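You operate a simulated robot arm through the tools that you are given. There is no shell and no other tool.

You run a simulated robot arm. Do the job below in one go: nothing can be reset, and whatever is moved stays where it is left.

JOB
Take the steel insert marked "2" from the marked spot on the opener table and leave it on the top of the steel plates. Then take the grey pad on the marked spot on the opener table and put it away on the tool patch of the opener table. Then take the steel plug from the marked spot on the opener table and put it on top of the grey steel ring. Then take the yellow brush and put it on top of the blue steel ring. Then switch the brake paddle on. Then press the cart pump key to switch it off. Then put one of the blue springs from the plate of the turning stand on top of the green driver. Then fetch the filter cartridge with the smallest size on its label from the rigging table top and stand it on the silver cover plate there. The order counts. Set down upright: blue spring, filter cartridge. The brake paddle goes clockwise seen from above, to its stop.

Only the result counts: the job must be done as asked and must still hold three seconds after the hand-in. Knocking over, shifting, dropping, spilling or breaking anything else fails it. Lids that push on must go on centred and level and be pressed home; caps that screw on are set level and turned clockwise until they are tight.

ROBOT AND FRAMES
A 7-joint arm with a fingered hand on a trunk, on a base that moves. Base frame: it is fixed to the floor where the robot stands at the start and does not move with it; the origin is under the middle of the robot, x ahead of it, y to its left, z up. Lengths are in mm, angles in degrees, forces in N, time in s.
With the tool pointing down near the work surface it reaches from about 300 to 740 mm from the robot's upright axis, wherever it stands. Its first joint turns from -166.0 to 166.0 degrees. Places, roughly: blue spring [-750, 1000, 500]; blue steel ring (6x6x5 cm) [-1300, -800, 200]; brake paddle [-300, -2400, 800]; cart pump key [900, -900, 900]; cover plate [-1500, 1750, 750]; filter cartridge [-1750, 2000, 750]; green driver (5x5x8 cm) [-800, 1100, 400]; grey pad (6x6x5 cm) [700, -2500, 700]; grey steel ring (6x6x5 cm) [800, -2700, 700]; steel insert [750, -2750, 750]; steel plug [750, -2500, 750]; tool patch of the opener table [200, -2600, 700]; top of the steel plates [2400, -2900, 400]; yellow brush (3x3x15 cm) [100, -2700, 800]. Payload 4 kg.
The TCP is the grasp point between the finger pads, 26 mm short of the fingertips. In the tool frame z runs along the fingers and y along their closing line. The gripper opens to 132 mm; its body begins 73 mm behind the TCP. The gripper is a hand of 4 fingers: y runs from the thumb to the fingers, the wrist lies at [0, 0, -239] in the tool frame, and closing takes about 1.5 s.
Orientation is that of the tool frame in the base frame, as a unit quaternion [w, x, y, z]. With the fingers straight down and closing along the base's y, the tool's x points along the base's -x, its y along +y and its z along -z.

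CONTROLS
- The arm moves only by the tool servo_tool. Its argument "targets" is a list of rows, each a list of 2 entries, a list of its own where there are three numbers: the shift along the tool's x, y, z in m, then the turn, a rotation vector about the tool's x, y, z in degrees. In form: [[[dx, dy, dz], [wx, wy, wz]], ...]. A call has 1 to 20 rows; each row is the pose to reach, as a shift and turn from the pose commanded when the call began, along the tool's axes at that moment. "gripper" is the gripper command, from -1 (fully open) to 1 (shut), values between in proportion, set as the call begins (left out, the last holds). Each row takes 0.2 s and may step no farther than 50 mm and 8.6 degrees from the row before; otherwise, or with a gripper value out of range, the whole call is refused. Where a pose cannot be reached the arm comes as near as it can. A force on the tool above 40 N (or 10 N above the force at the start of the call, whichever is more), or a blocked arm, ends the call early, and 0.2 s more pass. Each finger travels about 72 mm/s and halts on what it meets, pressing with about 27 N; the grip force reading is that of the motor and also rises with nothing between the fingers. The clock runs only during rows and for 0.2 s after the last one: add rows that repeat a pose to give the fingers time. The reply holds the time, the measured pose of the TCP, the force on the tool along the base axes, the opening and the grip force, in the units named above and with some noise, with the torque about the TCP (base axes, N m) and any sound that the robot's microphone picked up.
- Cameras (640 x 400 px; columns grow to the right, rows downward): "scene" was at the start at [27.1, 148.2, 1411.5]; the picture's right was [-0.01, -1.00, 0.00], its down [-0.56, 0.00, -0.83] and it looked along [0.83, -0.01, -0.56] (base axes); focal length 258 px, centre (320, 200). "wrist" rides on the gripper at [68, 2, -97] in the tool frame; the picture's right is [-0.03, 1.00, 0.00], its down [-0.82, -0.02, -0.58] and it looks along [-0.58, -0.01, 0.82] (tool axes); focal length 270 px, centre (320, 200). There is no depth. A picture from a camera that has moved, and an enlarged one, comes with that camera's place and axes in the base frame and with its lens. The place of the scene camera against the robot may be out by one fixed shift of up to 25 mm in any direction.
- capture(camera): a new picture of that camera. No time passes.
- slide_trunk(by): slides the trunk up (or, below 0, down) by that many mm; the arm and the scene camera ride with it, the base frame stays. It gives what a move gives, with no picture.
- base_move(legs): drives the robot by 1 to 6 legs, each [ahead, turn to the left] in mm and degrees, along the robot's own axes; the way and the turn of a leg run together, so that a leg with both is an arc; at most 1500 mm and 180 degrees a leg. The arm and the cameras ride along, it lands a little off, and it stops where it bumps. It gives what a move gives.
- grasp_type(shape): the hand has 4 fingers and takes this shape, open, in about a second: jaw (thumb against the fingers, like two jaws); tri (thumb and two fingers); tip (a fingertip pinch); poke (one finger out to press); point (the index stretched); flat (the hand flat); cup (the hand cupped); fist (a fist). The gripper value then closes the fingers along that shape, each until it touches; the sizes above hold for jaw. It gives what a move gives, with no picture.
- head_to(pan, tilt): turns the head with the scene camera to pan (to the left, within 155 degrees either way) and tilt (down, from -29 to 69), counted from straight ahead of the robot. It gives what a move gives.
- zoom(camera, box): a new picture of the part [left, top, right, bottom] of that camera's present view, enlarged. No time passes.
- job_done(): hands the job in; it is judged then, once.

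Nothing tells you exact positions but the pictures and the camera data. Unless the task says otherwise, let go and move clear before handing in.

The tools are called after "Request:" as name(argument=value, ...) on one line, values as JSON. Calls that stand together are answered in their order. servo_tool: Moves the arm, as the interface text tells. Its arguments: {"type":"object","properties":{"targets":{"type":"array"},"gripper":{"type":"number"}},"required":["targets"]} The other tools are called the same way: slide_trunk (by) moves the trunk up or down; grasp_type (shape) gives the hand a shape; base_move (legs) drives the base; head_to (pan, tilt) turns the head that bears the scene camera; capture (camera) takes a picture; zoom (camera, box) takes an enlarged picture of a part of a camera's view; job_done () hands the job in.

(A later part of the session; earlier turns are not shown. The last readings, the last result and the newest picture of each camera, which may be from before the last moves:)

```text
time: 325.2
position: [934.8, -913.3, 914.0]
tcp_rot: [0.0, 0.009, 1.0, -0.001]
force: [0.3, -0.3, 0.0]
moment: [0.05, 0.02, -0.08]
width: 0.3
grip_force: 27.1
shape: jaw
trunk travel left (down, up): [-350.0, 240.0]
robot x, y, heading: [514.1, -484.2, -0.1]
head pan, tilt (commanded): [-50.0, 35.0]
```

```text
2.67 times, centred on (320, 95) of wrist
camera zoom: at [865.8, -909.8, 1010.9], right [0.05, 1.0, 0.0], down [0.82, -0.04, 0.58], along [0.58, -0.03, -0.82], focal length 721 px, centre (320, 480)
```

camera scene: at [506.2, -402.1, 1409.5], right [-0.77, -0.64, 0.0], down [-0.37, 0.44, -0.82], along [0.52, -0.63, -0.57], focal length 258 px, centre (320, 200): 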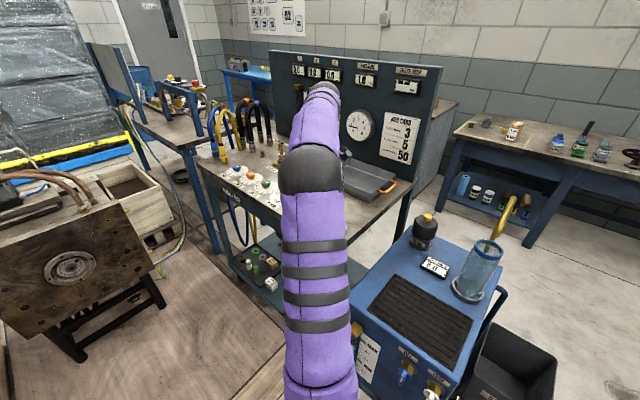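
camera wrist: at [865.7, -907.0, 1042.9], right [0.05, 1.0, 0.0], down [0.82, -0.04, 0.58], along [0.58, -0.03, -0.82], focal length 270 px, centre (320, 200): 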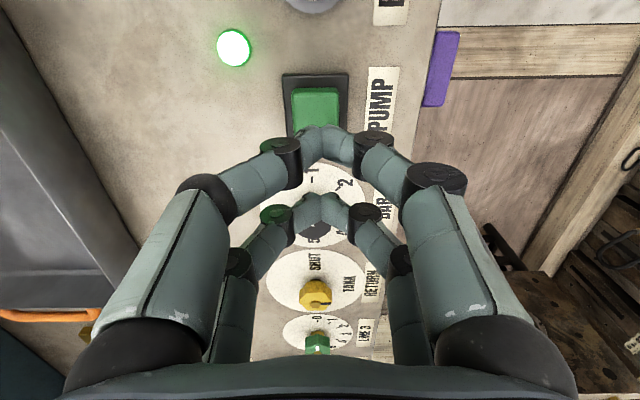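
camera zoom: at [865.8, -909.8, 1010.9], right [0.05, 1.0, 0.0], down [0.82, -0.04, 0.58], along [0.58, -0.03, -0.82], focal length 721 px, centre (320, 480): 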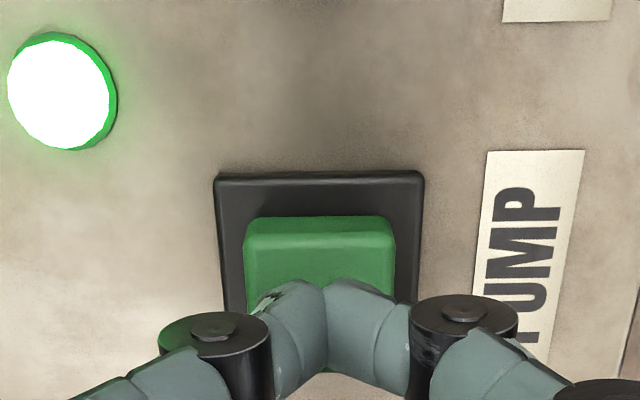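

The cap top is lower than thought (≈ 865), so I'll shift 7 mm toward +x and continue down in small steps.

Request:
servo_tool(targets=[[[-0.007, 0, 0.006], [0, 0, 0]], [[-0.007, 0, 0.014], [0, 0, 0]], [[-0.007, 0, 0.014], [0, 0, 0]]])

Request:
servo_tool(targets=[[[0, 0, 0.003], [0, 0, 0]], [[0, 0, 0.003], [0, 0, 0]]])

Request:
servo_tool(targets=[[[0, 0, 0.003], [0, 0, 0]], [[0, 0, 0.003], [0, 0, 0]]])

Request:
servo_tool(targets=[[[0, 0, 0.003], [0, 0, 0]], [[0, 0, 0.003], [0, 0, 0]]])

Request:
zoom(camera="wrist", box=[220, 20, 420, 170])

```text
time: 326.0
position: [942.0, -914.4, 900.5]
tcp_rot: [0.0, 0.011, 1.0, 0.0]
force: [-0.6, -0.5, 1.1]
moment: [-0.03, 0.01, 0.0]
width: 0.0
grip_force: 27.1
shape: jaw
trunk travel left (down, up): [-350.0, 240.0]
robot x, y, heading: [510.3, -482.9, -0.5]
head pan, tilt (commanded): [-50.0, 35.0]
```

```text
time: 326.6
position: [941.8, -913.1, 896.8]
tcp_rot: [0.0, 0.011, 1.0, -0.001]
force: [0.2, -0.1, 1.4]
moment: [0.05, 0.03, -0.02]
width: 0.0
grip_force: 27.5
shape: jaw
trunk travel left (down, up): [-350.0, 240.0]
robot x, y, heading: [512.1, -483.6, -0.2]
head pan, tilt (commanded): [-50.0, 35.0]
heard: click
```

```text
time: 327.2
position: [941.2, -912.7, 894.4]
tcp_rot: [-0.001, 0.01, 1.0, -0.001]
force: [-0.9, 0.7, 6.7]
moment: [0.08, 0.13, -0.01]
width: 0.0
grip_force: 26.8
shape: jaw
trunk travel left (down, up): [-350.0, 240.0]
robot x, y, heading: [511.1, -483.1, -0.2]
head pan, tilt (commanded): [-50.0, 35.0]
```

```text
time: 327.8
position: [942.1, -913.1, 892.5]
tcp_rot: [0.001, 0.011, 1.0, -0.001]
force: [1.7, 1.5, 19.0]
moment: [0.03, 0.3, -0.03]
width: 0.0
grip_force: 26.7
shape: jaw
trunk travel left (down, up): [-350.0, 240.0]
robot x, y, heading: [511.2, -483.4, -0.1]
head pan, tilt (commanded): [-50.0, 35.0]
```

```text
2.67 times, centred on (320, 95) of wrist
camera zoom: at [872.6, -909.2, 989.7], right [0.05, 1.0, 0.0], down [0.81, -0.04, 0.58], along [0.58, -0.03, -0.81], focal length 721 px, centre (320, 480)
```

zoom: 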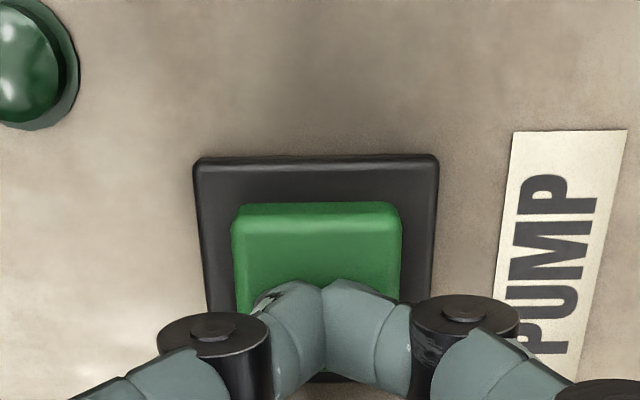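

A click, and the lamp went dark: the pump is off. Lifting straight up.

Request:
servo_tool(targets=[[[0, 0, -0.02], [0, 0, 0]], [[0, 0, -0.06], [0, 0, 0]], [[0, 0, -0.1], [0, 0, 0]], [[0, 0, -0.12], [0, 0, 0]], [[0, 0, -0.12], [0, 0, 0]]])

Request:
capture(camera="wrist")

```text
time: 329.0
position: [940.8, -914.6, 1011.3]
tcp_rot: [0.0, 0.01, 1.0, 0.0]
force: [-0.1, -0.1, 0.1]
moment: [-0.01, 0.01, 0.0]
width: 0.0
grip_force: 27.7
shape: jaw
trunk travel left (down, up): [-350.0, 240.0]
robot x, y, heading: [510.2, -484.5, -0.1]
head pan, tilt (commanded): [-50.0, 35.0]
```

```text
taken
camera wrist: at [872.5, -909.9, 1107.7], right [0.05, 1.0, 0.0], down [0.82, -0.04, 0.58], along [0.58, -0.03, -0.82], focal length 270 px, centre (320, 200)
```

wrist: 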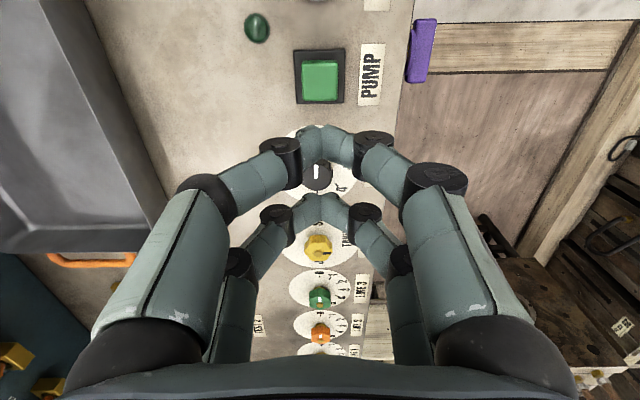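

Pump is off. Next the turning stand to the northwest. I'll bring the arm back in front of the robot and drive toward it.

Request:
servo_tool(targets=[[[0.03, 0.02, 0], [0, 0, 0]], [[0.055, 0.055, 0], [0, 0, 0]], [[0.06, 0.1, 0], [0, 0, 0]], [[0.06, 0.145, 0], [0, 0, 0]], [[0.06, 0.19, 0], [0, 0, 0]], [[0.06, 0.235, 0], [0, 0, 0]], [[0.06, 0.28, 0], [0, 0, 0]], [[0.06, 0.325, 0], [0, 0, 0]], [[0.05, 0.37, 0], [0, 0, 0]], [[0.03, 0.41, 0], [0, 0, 0]], [[0.0, 0.445, 0], [0, 0, 0]], [[-0.03, 0.46, 0], [0, 0, 0]], [[-0.05, 0.46, 0], [0, 0, 0]], [[-0.05, 0.46, 0], [0, 0, 0]]], gripper=-0.3)

Request:
base_move(legs=[[0, 129], [1150, 0]])

Request:
head_to(pan=0, tilt=35)

Request:
capture(camera="scene")

```text
time: 332.0
position: [1001.5, -455.2, 1012.2]
tcp_rot: [0.0, 0.011, 1.0, 0.0]
force: [-0.3, 0.0, 0.2]
moment: [0.0, -0.01, 0.0]
width: 85.6
grip_force: 0.0
shape: jaw
trunk travel left (down, up): [-350.0, 240.0]
robot x, y, heading: [510.4, -482.2, -0.2]
head pan, tilt (commanded): [-50.0, 35.0]
```

```text
time: 334.6
position: [914.6, -203.6, 1012.1]
tcp_rot: [0.0, -0.262, 0.965, 0.0]
force: [-0.2, 0.2, 0.2]
moment: [0.01, -0.01, -0.01]
width: 85.7
grip_force: 0.1
shape: jaw
trunk travel left (down, up): [-350.0, 240.0]
robot x, y, heading: [510.9, -485.1, 31.0]
head pan, tilt (commanded): [-50.0, 35.0]
stopped in leg 1: the robot was blocked; the commanded pose is now the measured one
```

```text
time: 335.8
position: [914.3, -201.9, 1011.7]
tcp_rot: [0.0, -0.262, 0.965, 0.0]
force: [-0.5, -0.5, -0.4]
moment: [-0.02, -0.01, -0.02]
width: 85.6
grip_force: 0.1
shape: jaw
trunk travel left (down, up): [-350.0, 240.0]
robot x, y, heading: [511.7, -481.3, 31.2]
head pan, tilt (commanded): [0.0, 35.0]
```

```text
taken
camera scene: at [454.5, -341.8, 1409.5], right [0.52, -0.86, 0.0], down [-0.49, -0.3, -0.82], along [0.7, 0.42, -0.57], focal length 258 px, centre (320, 200)
```

scene: 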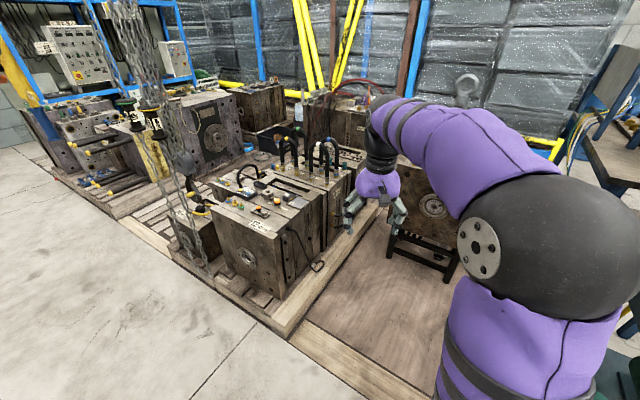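

The rear touched the cart while turning. I'll undo the turn, reverse west the way I came, and turn there where there's room.

Request:
base_move(legs=[[0, -31], [-560, 0]])

Request:
base_move(legs=[[0, 130], [850, 0]])

Request:
head_to(pan=-60, tilt=30)

Request:
capture(camera="scene")

Request:
head_to(pan=0, tilt=40)

Request:
capture(camera="scene")

```text
time: 340.7
position: [440.7, -451.0, 1012.7]
tcp_rot: [-0.001, 0.001, 1.0, 0.0]
force: [0.4, -0.1, -0.5]
moment: [0.03, -0.03, -0.02]
width: 85.5
grip_force: 0.1
shape: jaw
trunk travel left (down, up): [-350.0, 240.0]
robot x, y, heading: [-49.9, -491.7, 0.7]
head pan, tilt (commanded): [0.0, 35.0]
```

```text
time: 351.2
position: [-954.0, 505.7, 1011.6]
tcp_rot: [-0.001, 0.907, -0.421, 0.0]
force: [0.6, -0.6, -0.6]
moment: [0.01, -0.01, 0.03]
width: 85.7
grip_force: 0.0
shape: jaw
trunk travel left (down, up): [-350.0, 240.0]
robot x, y, heading: [-609.6, 153.1, 130.7]
head pan, tilt (commanded): [0.0, 35.0]
```

```text
time: 352.5
position: [-954.7, 505.4, 1012.9]
tcp_rot: [-0.001, 0.907, -0.421, 0.001]
force: [-1.1, 0.3, 0.3]
moment: [0.04, 0.0, -0.02]
width: 85.5
grip_force: 0.0
shape: jaw
trunk travel left (down, up): [-350.0, 240.0]
robot x, y, heading: [-604.9, 161.3, 130.6]
head pan, tilt (commanded): [-60.0, 30.0]
```

```text
taken
camera scene: at [-658.3, 92.4, 1417.3], right [0.94, -0.33, 0.0], down [-0.16, -0.47, -0.87], along [0.28, 0.82, -0.5], focal length 258 px, centre (320, 200)
```

scene: 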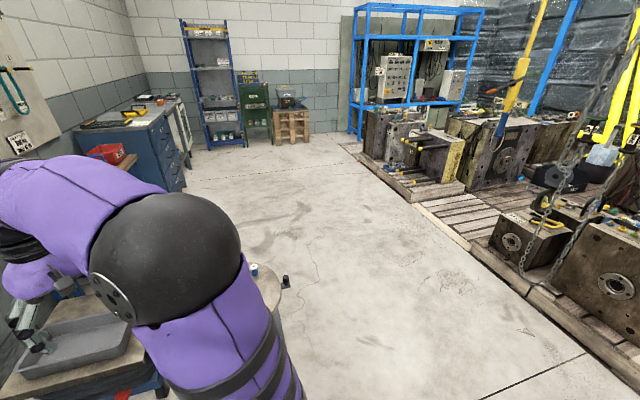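

```text
time: 353.8
position: [-955.4, 505.9, 1012.5]
tcp_rot: [0.0, 0.907, -0.42, -0.001]
force: [0.5, 0.5, 0.5]
moment: [0.0, 0.01, -0.01]
width: 85.7
grip_force: 0.0
shape: jaw
trunk travel left (down, up): [-350.0, 240.0]
robot x, y, heading: [-606.9, 154.8, 130.5]
head pan, tilt (commanded): [0.0, 40.0]
```

```text
taken
camera scene: at [-743.5, 71.4, 1402.0], right [0.76, 0.65, 0.0], down [0.42, -0.49, -0.77], along [-0.5, 0.58, -0.64], focal length 258 px, centre (320, 200)
```

scene: 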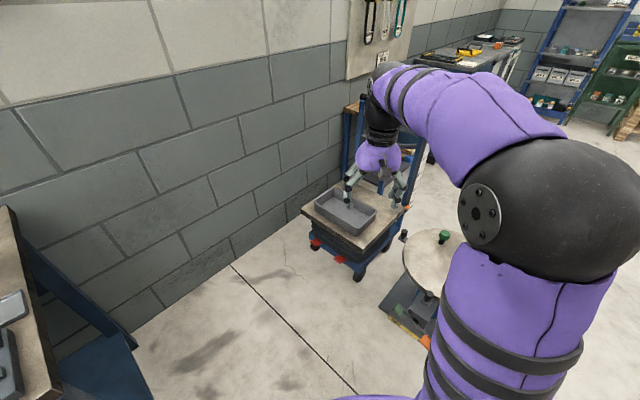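

The turning stand is to my right-front. I'll turn toward it and get a clear look.

Request:
base_move(legs=[[0, -36], [180, 0]])

Request:
head_to(pan=0, tilt=50)

Request:
capture(camera="scene")

Request:
capture(camera="wrist")

```text
time: 357.2
position: [-695.3, 823.8, 1011.7]
tcp_rot: [0.0, 0.73, -0.683, 0.0]
force: [0.4, -0.5, -0.6]
moment: [-0.03, -0.01, -0.05]
width: 85.6
grip_force: 0.1
shape: jaw
trunk travel left (down, up): [-350.0, 240.0]
robot x, y, heading: [-623.7, 332.6, 94.5]
head pan, tilt (commanded): [0.0, 40.0]
```

```text
time: 357.9
position: [-695.0, 822.8, 1012.2]
tcp_rot: [0.0, 0.731, -0.682, 0.0]
force: [0.7, -0.6, 0.1]
moment: [-0.01, 0.0, -0.02]
width: 85.6
grip_force: 0.1
shape: jaw
trunk travel left (down, up): [-350.0, 240.0]
robot x, y, heading: [-620.0, 336.3, 94.6]
head pan, tilt (commanded): [0.0, 50.0]
```

```text
taken
camera scene: at [-779.6, 338.2, 1387.8], right [1.0, 0.08, 0.0], down [0.06, -0.76, -0.64], along [-0.05, 0.64, -0.77], focal length 258 px, centre (320, 200)
```

scene: 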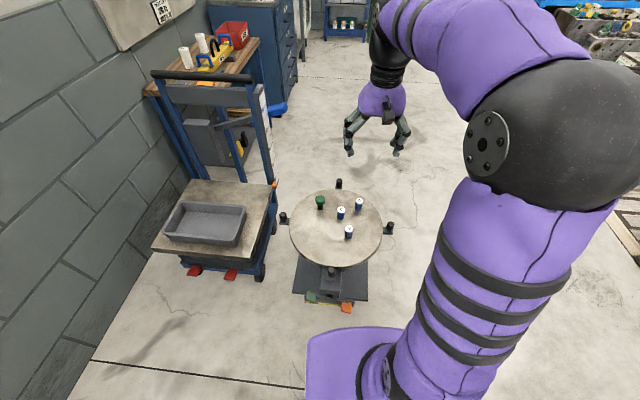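

```text
taken
camera wrist: at [-693.4, 755.6, 1108.8], right [-1.0, -0.04, 0.0], down [-0.04, 0.82, 0.58], along [-0.02, 0.58, -0.82], focal length 270 px, centre (320, 200)
```

wrist: 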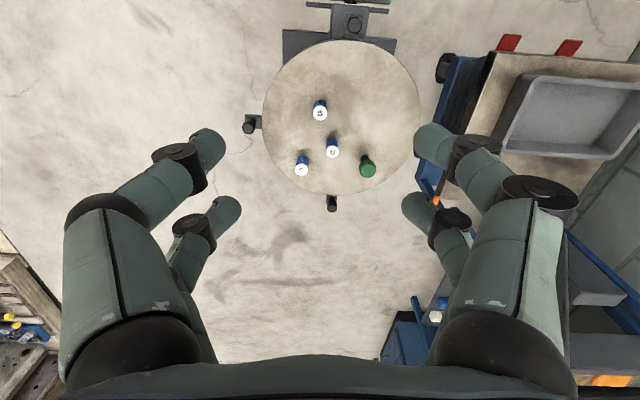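

Request:
zoom(camera="scene", box=[270, 165, 410, 285])

Request:
zoom(camera="wrist", box=[240, 30, 440, 220])

```text
3.33 times, centred on (340, 225) of scene
camera zoom: at [-779.6, 338.2, 1387.8], right [1.0, 0.08, 0.0], down [0.06, -0.76, -0.64], along [-0.05, 0.64, -0.77], focal length 860 px, centre (253, 117)
```

zoom: 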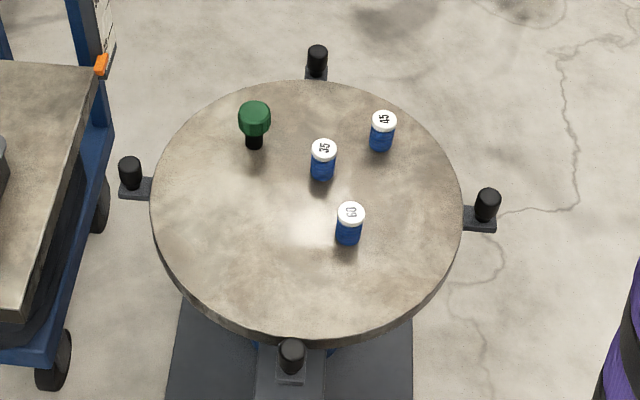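

```text
2.11 times, centred on (340, 125) of wrist
camera zoom: at [-693.4, 755.6, 1108.8], right [-1.0, -0.04, 0.0], down [-0.04, 0.82, 0.58], along [-0.02, 0.58, -0.82], focal length 569 px, centre (278, 358)
```

zoom: 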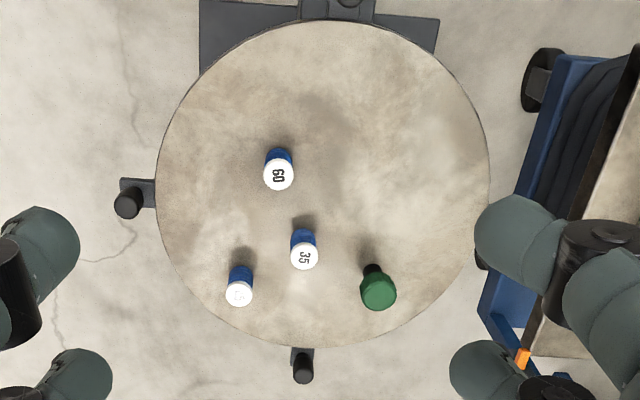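

The plate holds three blue springs (35, 45, 60) and the green driver at its far left. To reach both I'll reposition a bit to the left (x ≈ -760) keeping clear of the stand's pedals.

Request:
base_move(legs=[[-300, 0], [0, 40.4], [232, 0], [0, -45], [200, 0]])

Request:
head_to(pan=0, tilt=55)

Request:
capture(camera="scene")

Request:
capture(camera="wrist")

```text
time: 366.9
position: [-793.5, 892.6, 1012.0]
tcp_rot: [0.0, -0.701, 0.713, 0.0]
force: [0.1, -1.1, -0.1]
moment: [-0.03, 0.01, -0.01]
width: 85.7
grip_force: 0.0
shape: jaw
trunk travel left (down, up): [-350.0, 240.0]
robot x, y, heading: [-765.1, 399.9, 89.8]
head pan, tilt (commanded): [0.0, 50.0]
```

```text
time: 367.5
position: [-793.0, 891.9, 1012.9]
tcp_rot: [0.0, -0.702, 0.712, 0.0]
force: [-0.2, -0.1, -0.3]
moment: [0.03, 0.01, -0.01]
width: 85.7
grip_force: 0.1
shape: jaw
trunk travel left (down, up): [-350.0, 240.0]
robot x, y, heading: [-763.8, 399.8, 89.9]
head pan, tilt (commanded): [0.0, 55.0]
```

```text
taken
camera scene: at [-917.6, 410.5, 1381.3], right [1.0, 0.0, 0.0], down [0.0, -0.82, -0.57], along [0.0, 0.57, -0.82], focal length 258 px, centre (320, 200)
```

scene: 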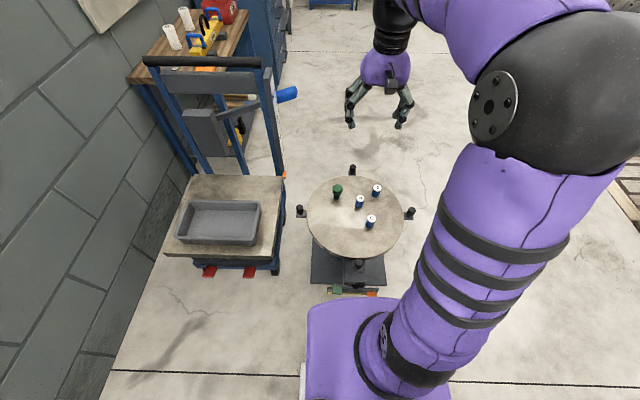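

```text
taken
camera wrist: at [-796.9, 824.4, 1108.9], right [-1.0, 0.04, 0.0], down [0.03, 0.82, 0.58], along [0.02, 0.58, -0.82], focal length 270 px, centre (320, 200)
```

wrist: 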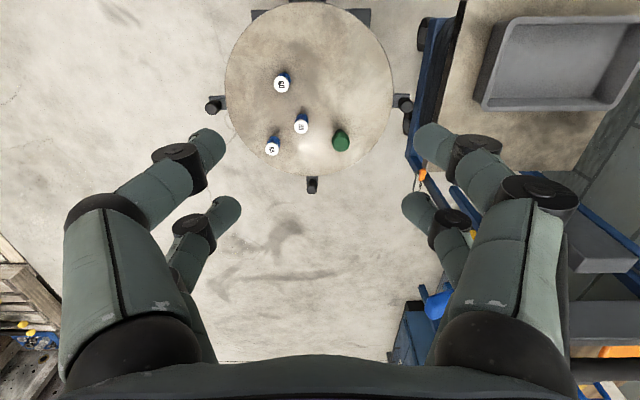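

I can reach everything from here. I'll lower the trunk and hover over spring "60" (about (-706, 964), top z ≈ 444) to refine.

Request:
slide_trunk(by=-300)

Request:
servo_tool(targets=[[[-0.018, -0.022, 0.0], [0, 0, 0]], [[-0.036, -0.045, 0.02], [0, 0, 0]], [[-0.054, -0.066, 0.05], [0, 0, 0]], [[-0.07, -0.088, 0.08], [0, 0, 0]], [[-0.07, -0.088, 0.11], [0, 0, 0]], [[-0.07, -0.088, 0.11], [0, 0, 0]]])

Request:
capture(camera="wrist")

Request:
zoom(camera="wrist", box=[260, 70, 460, 240])

```text
time: 370.5
position: [-793.1, 892.2, 712.4]
tcp_rot: [0.001, -0.701, 0.713, 0.0]
force: [0.6, 0.3, 0.9]
moment: [0.03, -0.02, 0.0]
width: 85.8
grip_force: 0.1
shape: jaw
trunk travel left (down, up): [-50.0, 540.0]
robot x, y, heading: [-764.1, 402.5, 90.3]
head pan, tilt (commanded): [0.0, 55.0]
```

```text
time: 371.9
position: [-704.6, 960.9, 602.2]
tcp_rot: [0.001, -0.701, 0.713, 0.001]
force: [0.0, 0.3, 0.1]
moment: [-0.01, 0.0, 0.02]
width: 85.6
grip_force: 0.2
shape: jaw
trunk travel left (down, up): [-50.0, 540.0]
robot x, y, heading: [-763.3, 404.2, 89.9]
head pan, tilt (commanded): [0.0, 55.0]
```

```text
taken
camera wrist: at [-707.4, 893.0, 697.9], right [-1.0, 0.04, 0.0], down [0.03, 0.82, 0.58], along [0.02, 0.58, -0.82], focal length 270 px, centre (320, 200)
```

wrist: 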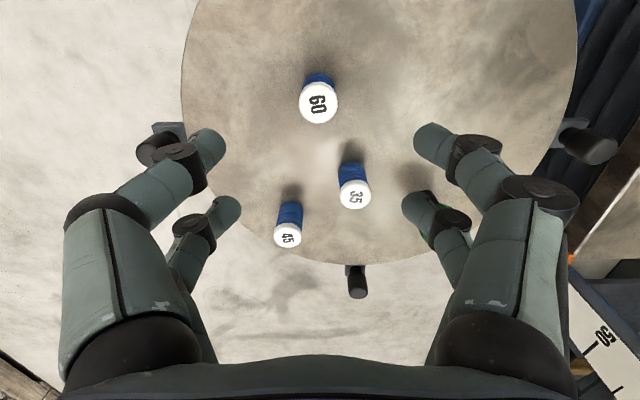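

```text
2.35 times, centred on (360, 155) of wrist
camera zoom: at [-707.4, 893.0, 697.9], right [-1.0, 0.04, 0.0], down [0.03, 0.82, 0.58], along [0.02, 0.58, -0.82], focal length 636 px, centre (226, 306)
```

zoom: 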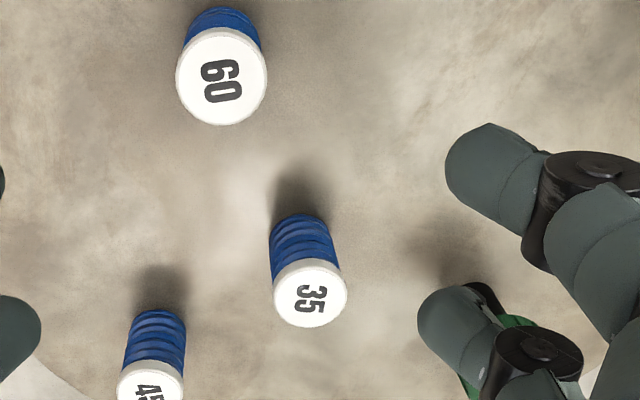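

Spring "60": cap ≈ 38 mm wide at (-704, 967), top ≈ 428; plate ≈ 375. I'll descend over it and check again.

Request:
servo_tool(targets=[[[-0.002, 0, 0.04], [0, 0, 0]], [[-0.004, 0, 0.08], [0, 0, 0]], [[-0.004, 0, 0.12], [0, 0, 0]], [[-0.004, 0, 0.135], [0, 0, 0]], [[-0.004, 0, 0.135], [0, 0, 0]]])

Request:
capture(camera="wrist")

```text
time: 373.1
position: [-705.1, 965.1, 466.8]
tcp_rot: [0.0, -0.702, 0.713, 0.0]
force: [0.6, 0.3, -0.2]
moment: [-0.02, 0.0, -0.01]
width: 85.6
grip_force: 0.0
shape: jaw
trunk travel left (down, up): [-50.0, 540.0]
robot x, y, heading: [-765.6, 400.5, 89.8]
head pan, tilt (commanded): [0.0, 55.0]
```

```text
taken
camera wrist: at [-707.9, 896.8, 563.5], right [-1.0, 0.04, 0.0], down [0.03, 0.82, 0.58], along [0.02, 0.58, -0.82], focal length 270 px, centre (320, 200)
```

wrist: 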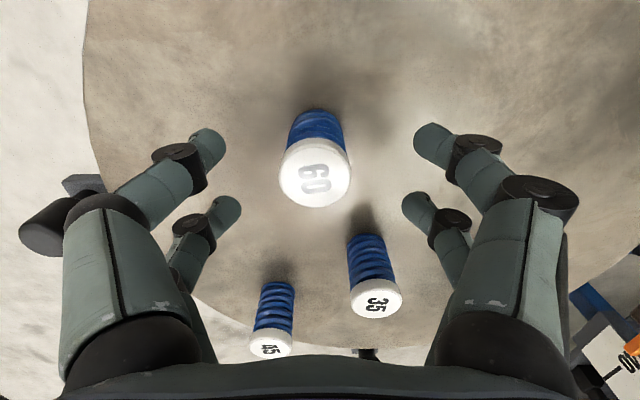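

Refined from this closer view: cap ≈ 34 mm at (-704, 959.5), top ≈ 455, plate ≈ 401. Adjusting and lowering to grip at z ≈ 444.

Request:
servo_tool(targets=[[[0.008, -0.0015, 0.0], [0, 0, 0]], [[0.008, -0.0015, 0.012], [0, 0, 0]], [[0.008, -0.0015, 0.022], [0, 0, 0]], [[0.008, -0.0015, 0.022], [0, 0, 0]]])

Request:
capture(camera="wrist")

```text
time: 374.1
position: [-704.0, 956.9, 445.1]
tcp_rot: [0.0, -0.701, 0.713, 0.0]
force: [0.1, -0.1, 0.4]
moment: [-0.01, -0.04, -0.02]
width: 85.5
grip_force: 0.0
shape: jaw
trunk travel left (down, up): [-50.0, 540.0]
robot x, y, heading: [-760.6, 402.4, 90.0]
head pan, tilt (commanded): [0.0, 55.0]
```

```text
taken
camera wrist: at [-706.4, 889.2, 541.9], right [-1.0, 0.04, 0.0], down [0.03, 0.82, 0.58], along [0.02, 0.58, -0.82], focal length 270 px, centre (320, 200)
```

wrist: 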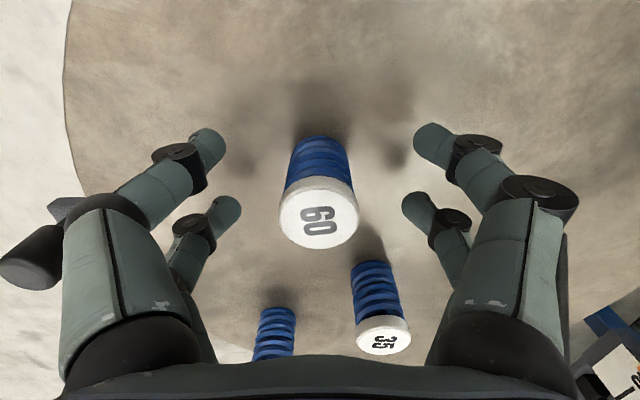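

The spring is centred between the four digits. Closing on it.

Request:
servo_tool(targets=[[[-0.002, 0, 0], [0, 0, 0]], [[-0.002, 0, 0], [0, 0, 0]], [[-0.002, 0, 0], [0, 0, 0]], [[-0.002, 0, 0], [0, 0, 0]], [[-0.002, 0, 0], [0, 0, 0]], [[-0.002, 0, 0], [0, 0, 0]], [[-0.002, 0, 0], [0, 0, 0]], [[-0.002, 0, 0], [0, 0, 0]]], gripper=1)

Request:
capture(camera="wrist")

Request:
servo_tool(targets=[[[0, 0, -0.02], [0, 0, 0]], [[0, 0, -0.05], [0, 0, 0]], [[0, 0, -0.09], [0, 0, 0]], [[0, 0, -0.13], [0, 0, 0]], [[0, 0, -0.13], [0, 0, 0]]])

Request:
capture(camera="wrist")

```text
time: 375.9
position: [-702.2, 960.1, 445.8]
tcp_rot: [0.0, -0.701, 0.713, -0.001]
force: [1.5, -0.7, 0.6]
moment: [0.0, 0.04, 0.0]
width: 5.9
grip_force: 26.5
shape: jaw
trunk travel left (down, up): [-50.0, 540.0]
robot x, y, heading: [-762.9, 400.6, 89.8]
head pan, tilt (commanded): [0.0, 55.0]
```

```text
taken
camera wrist: at [-706.3, 891.0, 542.0], right [-1.0, 0.04, 0.0], down [0.03, 0.82, 0.58], along [0.02, 0.58, -0.82], focal length 270 px, centre (320, 200)
```

wrist: 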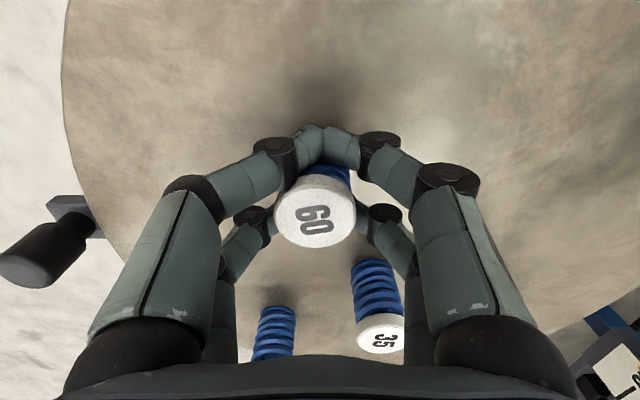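

```text
time: 377.1
position: [-702.5, 958.0, 575.4]
tcp_rot: [0.0, -0.702, 0.713, 0.0]
force: [-0.5, 0.0, -1.1]
moment: [-0.02, 0.04, 0.04]
width: 5.7
grip_force: 27.0
shape: jaw
trunk travel left (down, up): [-50.0, 540.0]
robot x, y, heading: [-759.8, 399.3, 89.7]
head pan, tilt (commanded): [0.0, 55.0]
```

```text
taken
camera wrist: at [-706.7, 890.5, 672.5], right [-1.0, 0.04, 0.0], down [0.03, 0.82, 0.58], along [0.02, 0.58, -0.82], focal length 270 px, centre (320, 200)
```

wrist: 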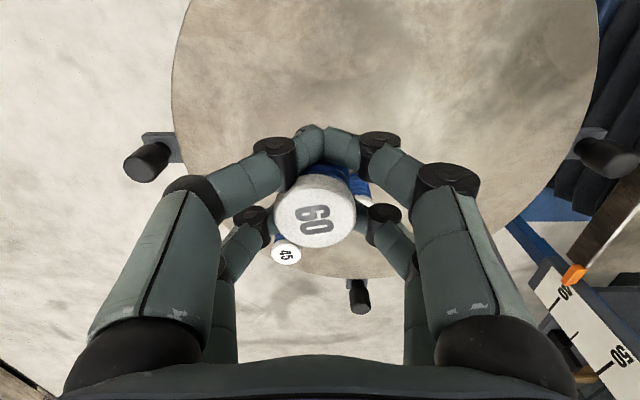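

The spring is held. I'll raise a little and move just past the green driver so the camera sees its top clearly.

Request:
servo_tool(targets=[[[0, 0, -0.025], [0, 0, 0]], [[-0.03, 0.0275, -0.025], [0, 0, 0]], [[-0.06, 0.055, -0.025], [0, 0, 0]], [[-0.09, 0.0826, -0.025], [0, 0, 0]], [[-0.12, 0.11, -0.025], [0, 0, 0]], [[-0.1488, 0.1377, -0.025], [0, 0, 0]], [[-0.1488, 0.1377, -0.025], [0, 0, 0]]])

Request:
capture(camera="wrist")

Request:
zoom(camera="wrist", box=[220, 30, 420, 180])

Request:
capture(camera="scene")

```text
time: 378.7
position: [-837.2, 1108.5, 600.6]
tcp_rot: [-0.001, -0.702, 0.712, -0.001]
force: [0.0, -1.0, -0.5]
moment: [0.01, 0.01, 0.02]
width: 5.9
grip_force: 26.6
shape: jaw
trunk travel left (down, up): [-50.0, 540.0]
robot x, y, heading: [-763.6, 403.1, 89.8]
head pan, tilt (commanded): [0.0, 55.0]
```

```text
taken
camera wrist: at [-841.0, 1041.8, 697.1], right [-1.0, 0.04, 0.0], down [0.03, 0.82, 0.58], along [0.02, 0.58, -0.82], focal length 270 px, centre (320, 200)
```

wrist: 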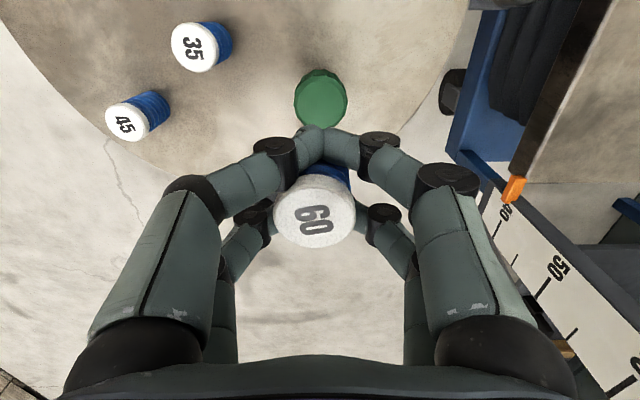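

```text
2.67 times, centred on (320, 105) of wrist
camera zoom: at [-841.0, 1041.8, 697.1], right [-1.0, 0.04, 0.0], down [0.03, 0.82, 0.58], along [0.02, 0.58, -0.82], focal length 721 px, centre (320, 453)
```

zoom: 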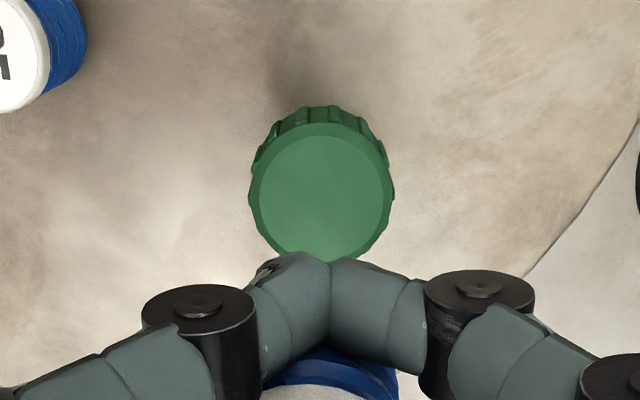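

```text
taken
camera scene: at [-917.6, 410.5, 1081.2], right [1.0, 0.0, 0.0], down [0.0, -0.82, -0.57], along [0.0, 0.57, -0.82], focal length 258 px, centre (320, 200)
```

scene: 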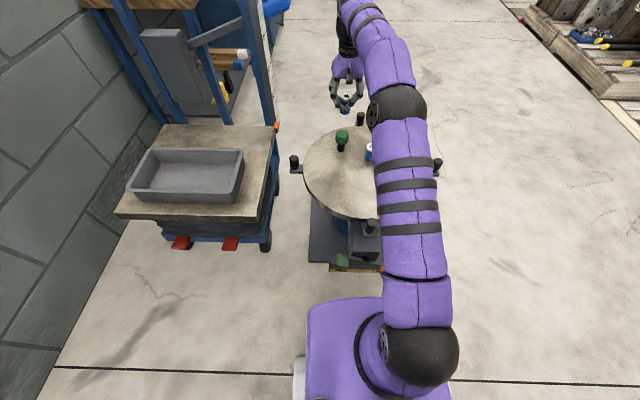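

Driver top visible: green disc. I'll take another view from higher up to triangulate its height well.

Request:
servo_tool(targets=[[[0, 0, -0.04], [0, 0, 0]], [[0, 0, -0.08], [0, 0, 0]], [[0, 0, -0.12], [0, 0, 0]], [[0, 0, -0.12], [0, 0, 0]]])

Request:
zoom(camera="wrist", box=[220, 30, 420, 180])

Request:
zoom(camera="scene", box=[300, 110, 400, 210])

```text
time: 379.7
position: [-835.6, 1075.2, 700.6]
tcp_rot: [0.001, -0.702, 0.712, 0.0]
force: [0.4, 0.3, -0.7]
moment: [0.0, -0.03, 0.02]
width: 6.0
grip_force: 26.9
shape: jaw
out of reach, approached as far as the arm can: row 1, 2, 3, 4
trunk travel left (down, up): [-50.0, 540.0]
robot x, y, heading: [-763.6, 400.9, 90.0]
head pan, tilt (commanded): [0.0, 55.0]
```

```text
2.67 times, centred on (320, 105) of wrist
camera zoom: at [-838.4, 1007.4, 797.1], right [-1.0, 0.04, 0.0], down [0.03, 0.82, 0.58], along [0.02, 0.58, -0.82], focal length 721 px, centre (320, 453)
```

zoom: 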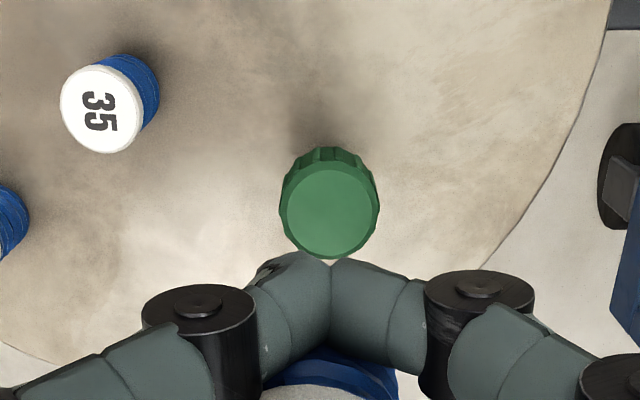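

```text
4.00 times, centred on (350, 160) of scene
camera zoom: at [-917.6, 410.6, 1081.2], right [1.0, 0.0, 0.0], down [0.0, -0.82, -0.57], along [0.0, 0.57, -0.82], focal length 1032 px, centre (200, 360)
```

zoom: 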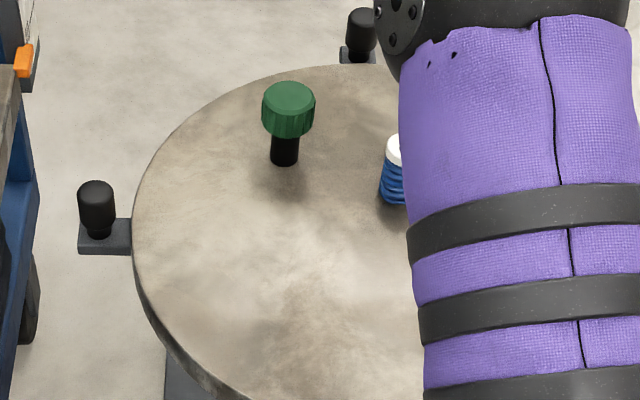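

The driver is about 47 mm wide with its top near (-840, 1105, 473). I'll check whether the held spring is vertical.

Request:
zoom(camera="wrist", box=[250, 130, 390, 270])

Request:
zoom(camera="scene", box=[320, 50, 380, 110])

```text
2.86 times, centred on (320, 200) of wrist
camera zoom: at [-838.4, 1007.4, 797.1], right [-1.0, 0.04, 0.0], down [0.03, 0.82, 0.58], along [0.02, 0.58, -0.82], focal length 772 px, centre (320, 200)
```

zoom: 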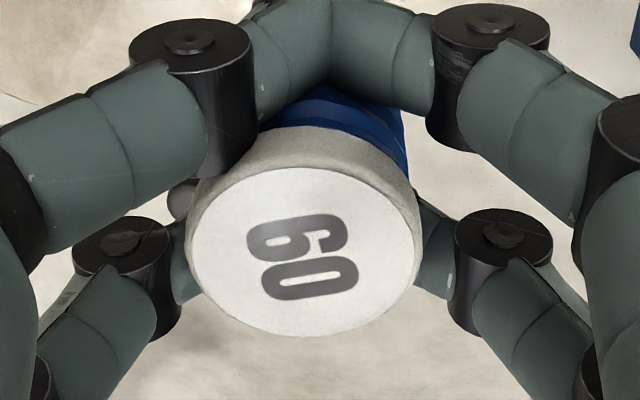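

```text
6.67 times, centred on (350, 80) of scene
camera zoom: at [-917.6, 410.6, 1081.2], right [1.0, 0.0, 0.0], down [0.0, -0.82, -0.57], along [0.0, 0.57, -0.82], focal length 1719 px, centre (120, 1000)
```

zoom: 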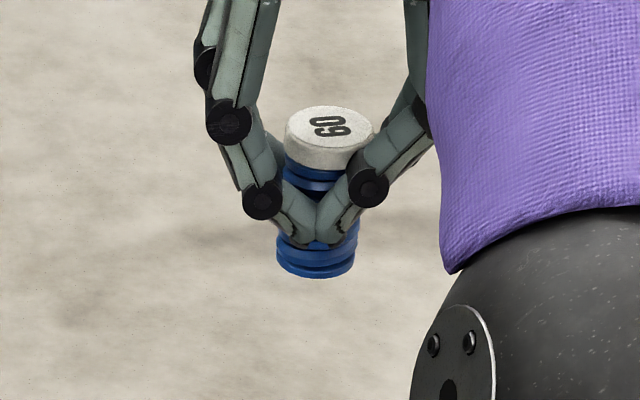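

The spring leans about 3–4° away from me; I'll compensate with a small hand tilt. First come down to a reachable height.

Request:
servo_tool(targets=[[[0, 0, 0.03], [0, -1, 0]], [[0, 0, 0.06], [0, -2, 0]], [[0, 0, 0.09], [0, -3, 0]], [[0, 0, 0.1], [0, -3.5, 0]], [[0, 0, 0.1], [0, -3.5, 0]]])

Request:
capture(camera="wrist")

```text
time: 380.9
position: [-832.3, 1075.1, 600.7]
tcp_rot: [0.022, -0.701, 0.712, 0.022]
force: [-0.2, -0.1, -0.8]
moment: [0.01, -0.01, -0.01]
width: 5.5
grip_force: 27.4
shape: jaw
trunk travel left (down, up): [-50.0, 540.0]
robot x, y, heading: [-763.7, 401.2, 90.0]
head pan, tilt (commanded): [0.0, 55.0]
```

```text
taken
camera wrist: at [-836.6, 1001.6, 692.5], right [-1.0, 0.04, 0.0], down [0.03, 0.78, 0.63], along [0.02, 0.63, -0.78], focal length 270 px, centre (320, 200)
```

wrist: 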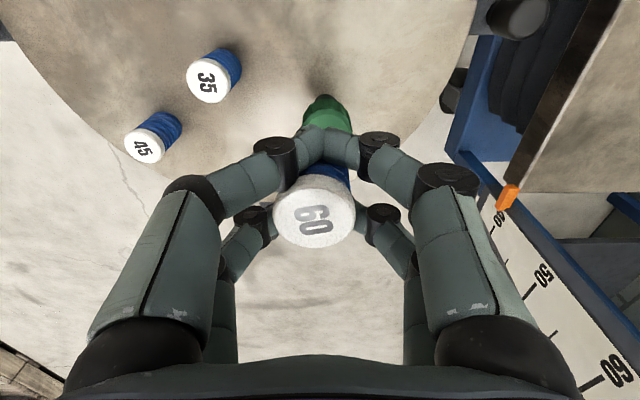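

Tilt applied. Now moving over the driver, still above it.

Request:
servo_tool(targets=[[[-0.0142, 0.004, 0.01], [0, 0, 0]], [[-0.0284, 0.0081, 0.022], [0, 0, 0]], [[-0.0284, 0.0081, 0.0418], [0, 0, 0]], [[-0.0284, 0.0081, 0.0418], [0, 0, 0]]])

Request:
zoom(camera="scene", box=[310, 80, 380, 150])

Request:
zoom(camera="wrist", box=[220, 50, 420, 250])

```text
time: 381.9
position: [-841.7, 1105.1, 559.7]
tcp_rot: [0.023, -0.701, 0.713, 0.022]
force: [-0.1, -0.2, -1.1]
moment: [0.02, 0.0, 0.01]
width: 5.5
grip_force: 26.5
shape: jaw
trunk travel left (down, up): [-50.0, 540.0]
robot x, y, heading: [-764.1, 400.7, 89.8]
head pan, tilt (commanded): [0.0, 55.0]
```

```text
5.71 times, centred on (345, 115) of scene
camera zoom: at [-917.6, 410.6, 1081.2], right [1.0, 0.0, 0.0], down [0.0, -0.82, -0.57], along [0.0, 0.57, -0.82], focal length 1474 px, centre (177, 686)
```

zoom: 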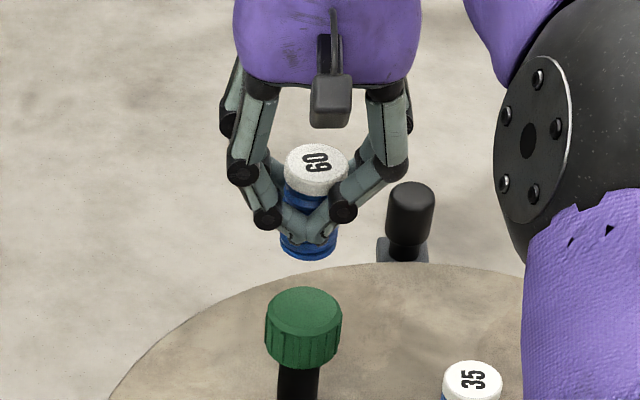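

```text
2.00 times, centred on (320, 150) of wrist
camera zoom: at [-844.4, 1032.5, 652.1], right [-1.0, 0.04, 0.0], down [0.03, 0.78, 0.63], along [0.02, 0.63, -0.78], focal length 541 px, centre (320, 300)
```

zoom: 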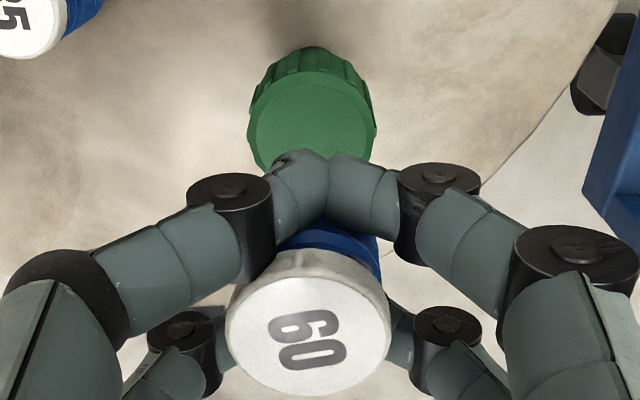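

Aligned within a few millimetres. Lowering toward the driver top.

Request:
servo_tool(targets=[[[0.0027, 0, 0.015], [0, 0, 0]], [[0.0033, 0, 0.028], [0, 0, 0]], [[0.0035, 0, 0.032], [0, 0, 0]], [[0.0035, 0, 0.032], [0, 0, 0]]])

Request:
zoom(camera="scene", box=[310, 90, 370, 150])

Request:
servo_tool(targets=[[[0.0002, 0, 0.003], [0, 0, 0]], [[0.0002, 0, 0.003], [0, 0, 0]]])

Request:
servo_tool(targets=[[[0.0002, 0, 0.003], [0, 0, 0]], [[0.0002, 0, 0.003], [0, 0, 0]]])

```text
time: 382.9
position: [-840.9, 1104.5, 528.2]
tcp_rot: [0.022, -0.702, 0.712, 0.022]
force: [-0.1, 0.0, -1.5]
moment: [0.0, 0.0, 0.02]
width: 5.9
grip_force: 28.1
shape: jaw
trunk travel left (down, up): [-50.0, 540.0]
robot x, y, heading: [-762.4, 403.2, 89.7]
head pan, tilt (commanded): [0.0, 55.0]
```

```text
6.67 times, centred on (340, 120) of scene
camera zoom: at [-917.6, 410.6, 1081.2], right [1.0, 0.0, 0.0], down [0.0, -0.82, -0.57], along [0.0, 0.57, -0.82], focal length 1719 px, centre (187, 733)
```

zoom: 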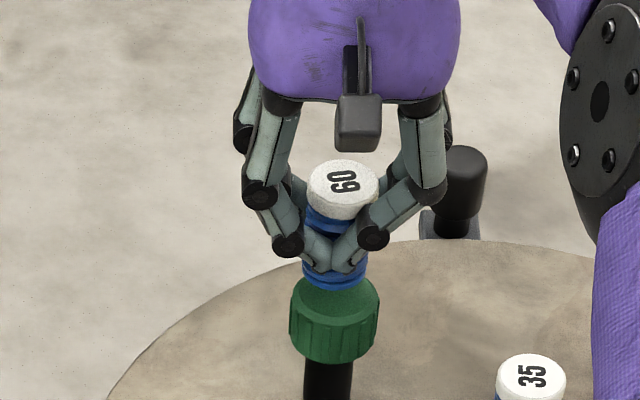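

```text
time: 383.5
position: [-841.4, 1105.0, 525.0]
tcp_rot: [0.022, -0.701, 0.712, 0.021]
force: [0.4, -0.1, -1.7]
moment: [0.02, 0.01, 0.0]
width: 5.7
grip_force: 26.6
shape: jaw
trunk travel left (down, up): [-50.0, 540.0]
robot x, y, heading: [-762.8, 398.8, 90.0]
head pan, tilt (commanded): [0.0, 55.0]
```

```text
time: 384.1
position: [-841.9, 1104.5, 521.8]
tcp_rot: [0.022, -0.702, 0.712, 0.021]
force: [0.2, 0.2, -0.8]
moment: [0.0, 0.02, -0.04]
width: 5.4
grip_force: 27.0
shape: jaw
trunk travel left (down, up): [-50.0, 540.0]
robot x, y, heading: [-765.0, 401.2, 89.8]
head pan, tilt (commanded): [0.0, 55.0]
```

No contact yet; continuing down in small steps.

Request:
servo_tool(targets=[[[0.0002, 0, 0.003], [0, 0, 0]], [[0.0002, 0, 0.003], [0, 0, 0]]])

Request:
servo_tool(targets=[[[0.0002, 0, 0.003], [0, 0, 0]], [[0.0002, 0, 0.003], [0, 0, 0]]])

Request:
zoom(camera="scene", box=[315, 95, 355, 135])

```text
time: 384.7
position: [-841.7, 1104.5, 519.9]
tcp_rot: [0.021, -0.701, 0.712, 0.022]
force: [-0.5, 0.5, -0.4]
moment: [-0.02, 0.02, 0.0]
width: 5.7
grip_force: 27.1
shape: jaw
trunk travel left (down, up): [-50.0, 540.0]
robot x, y, heading: [-765.0, 402.6, 90.0]
head pan, tilt (commanded): [0.0, 55.0]
```

```text
time: 385.3
position: [-841.6, 1104.3, 517.0]
tcp_rot: [0.022, -0.701, 0.712, 0.021]
force: [-0.4, 0.3, -0.4]
moment: [0.0, -0.02, 0.0]
width: 5.6
grip_force: 27.0
shape: jaw
trunk travel left (down, up): [-50.0, 540.0]
robot x, y, heading: [-759.6, 402.6, 90.0]
head pan, tilt (commanded): [0.0, 55.0]
```

```text
10.00 times, centred on (335, 115) of scene
camera zoom: at [-917.6, 410.6, 1081.2], right [1.0, 0.0, 0.0], down [0.0, -0.82, -0.57], along [0.0, 0.57, -0.82], focal length 2579 px, centre (170, 1050)
```

zoom: 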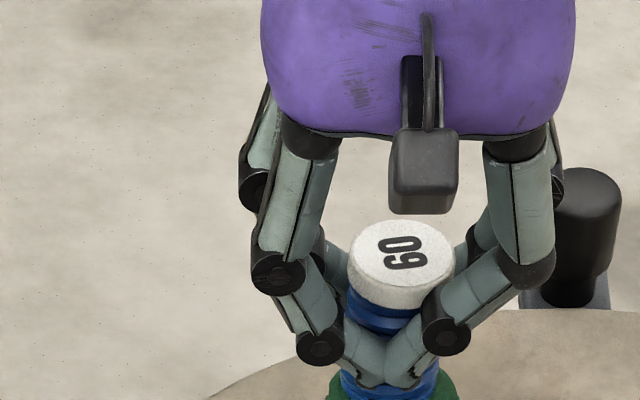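

Request:
servo_tool(targets=[[[0.0002, 0, 0.003], [0, 0, 0]], [[0.0002, 0, 0.003], [0, 0, 0]]])

Request:
servo_tool(targets=[[[0.0002, 0, 0.003], [0, 0, 0]], [[0.0002, 0, 0.003], [0, 0, 0]]])

Request:
zoom(camera="scene", box=[310, 100, 370, 160])

```text
time: 385.9
position: [-840.1, 1104.0, 514.3]
tcp_rot: [0.024, -0.701, 0.713, 0.022]
force: [0.3, -0.4, 10.8]
moment: [-0.13, -0.02, -0.06]
width: 5.7
grip_force: 26.8
shape: jaw
trunk travel left (down, up): [-50.0, 540.0]
robot x, y, heading: [-762.9, 401.2, 90.1]
head pan, tilt (commanded): [0.0, 55.0]
```

```text
time: 386.5
position: [-841.0, 1105.0, 513.6]
tcp_rot: [0.024, -0.702, 0.712, 0.025]
force: [-1.3, 0.8, 27.1]
moment: [-0.11, -0.06, -0.02]
width: 6.0
grip_force: 26.8
shape: jaw
trunk travel left (down, up): [-50.0, 540.0]
robot x, y, heading: [-762.7, 400.9, 89.7]
head pan, tilt (commanded): [0.0, 55.0]
```

```text
6.67 times, centred on (340, 130) of scene
camera zoom: at [-917.4, 408.8, 1081.6], right [1.0, 0.0, 0.0], down [0.0, -0.82, -0.57], along [0.0, 0.57, -0.82], focal length 1719 px, centre (187, 667)
```

zoom: 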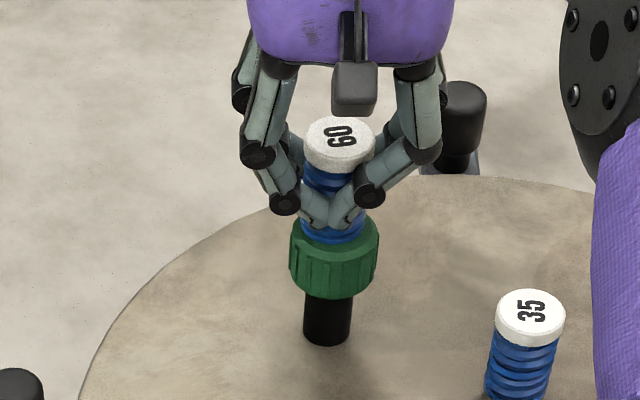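

Contact made, but the spring sits about 10 mm beyond the driver's centre. I'll lift slightly, shift 8 mm toward me, and set down again.

Request:
servo_tool(targets=[[[-0.0006, 0, -0.01], [0, 0, 0]], [[0.0034, 0, -0.0103], [0, 0, 0]], [[0.0074, 0, -0.0105], [0, 0, 0]], [[0.0074, 0, -0.0105], [0, 0, 0]]])

Request:
zoom(camera="scene", box=[310, 100, 370, 160])

Request:
servo_tool(targets=[[[0.0003, 0, 0.004], [0, 0, 0]], [[0.0003, 0, 0.004], [0, 0, 0]]])

Request:
servo_tool(targets=[[[0.0001, 0, 0.002], [0, 0, 0]], [[0.0001, 0, 0.002], [0, 0, 0]]])

Request:
zoom(camera="scene", box=[310, 100, 370, 160])

```text
time: 387.5
position: [-841.3, 1097.7, 519.2]
tcp_rot: [0.021, -0.701, 0.713, 0.022]
force: [0.7, -0.5, -1.2]
moment: [0.01, 0.02, -0.02]
width: 6.0
grip_force: 26.9
shape: jaw
trunk travel left (down, up): [-50.0, 540.0]
robot x, y, heading: [-759.4, 402.4, 89.9]
head pan, tilt (commanded): [0.0, 55.0]
```

```text
6.67 times, centred on (340, 130) of scene
camera zoom: at [-917.6, 410.6, 1081.2], right [1.0, 0.0, 0.0], down [0.0, -0.82, -0.57], along [0.0, 0.57, -0.82], focal length 1719 px, centre (187, 667)
```

zoom: 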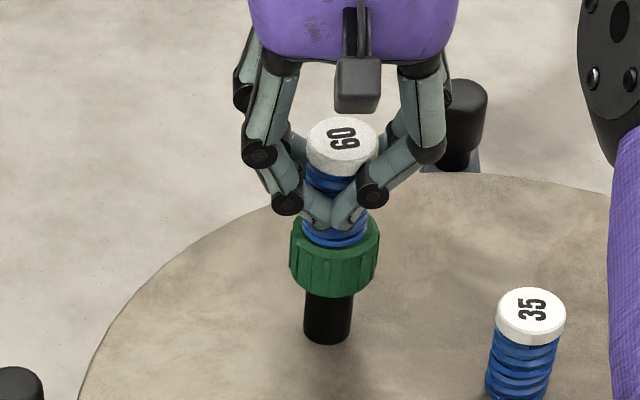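

```text
time: 388.1
position: [-841.4, 1095.4, 516.0]
tcp_rot: [0.022, -0.701, 0.712, 0.021]
force: [0.6, 0.4, -0.8]
moment: [-0.02, 0.0, -0.02]
width: 5.8
grip_force: 26.7
shape: jaw
trunk travel left (down, up): [-50.0, 540.0]
robot x, y, heading: [-762.6, 402.6, 89.9]
head pan, tilt (commanded): [0.0, 55.0]
```

```text
time: 388.7
position: [-840.9, 1096.5, 515.7]
tcp_rot: [0.022, -0.701, 0.713, 0.022]
force: [-0.6, -0.7, 4.7]
moment: [-0.11, 0.04, -0.04]
width: 6.2
grip_force: 27.2
shape: jaw
trunk travel left (down, up): [-50.0, 540.0]
robot x, y, heading: [-764.6, 400.4, 90.1]
head pan, tilt (commanded): [0.0, 55.0]
```

```text
6.67 times, centred on (340, 130) of scene
camera zoom: at [-917.5, 410.2, 1081.3], right [1.0, 0.0, 0.0], down [0.0, -0.82, -0.57], along [0.0, 0.57, -0.82], focal length 1719 px, centre (187, 667)
```

zoom: 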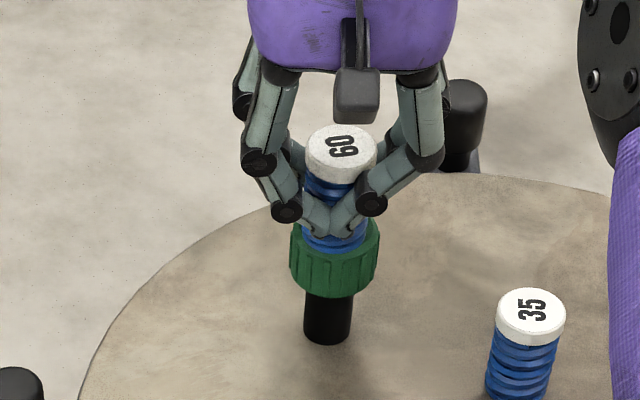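

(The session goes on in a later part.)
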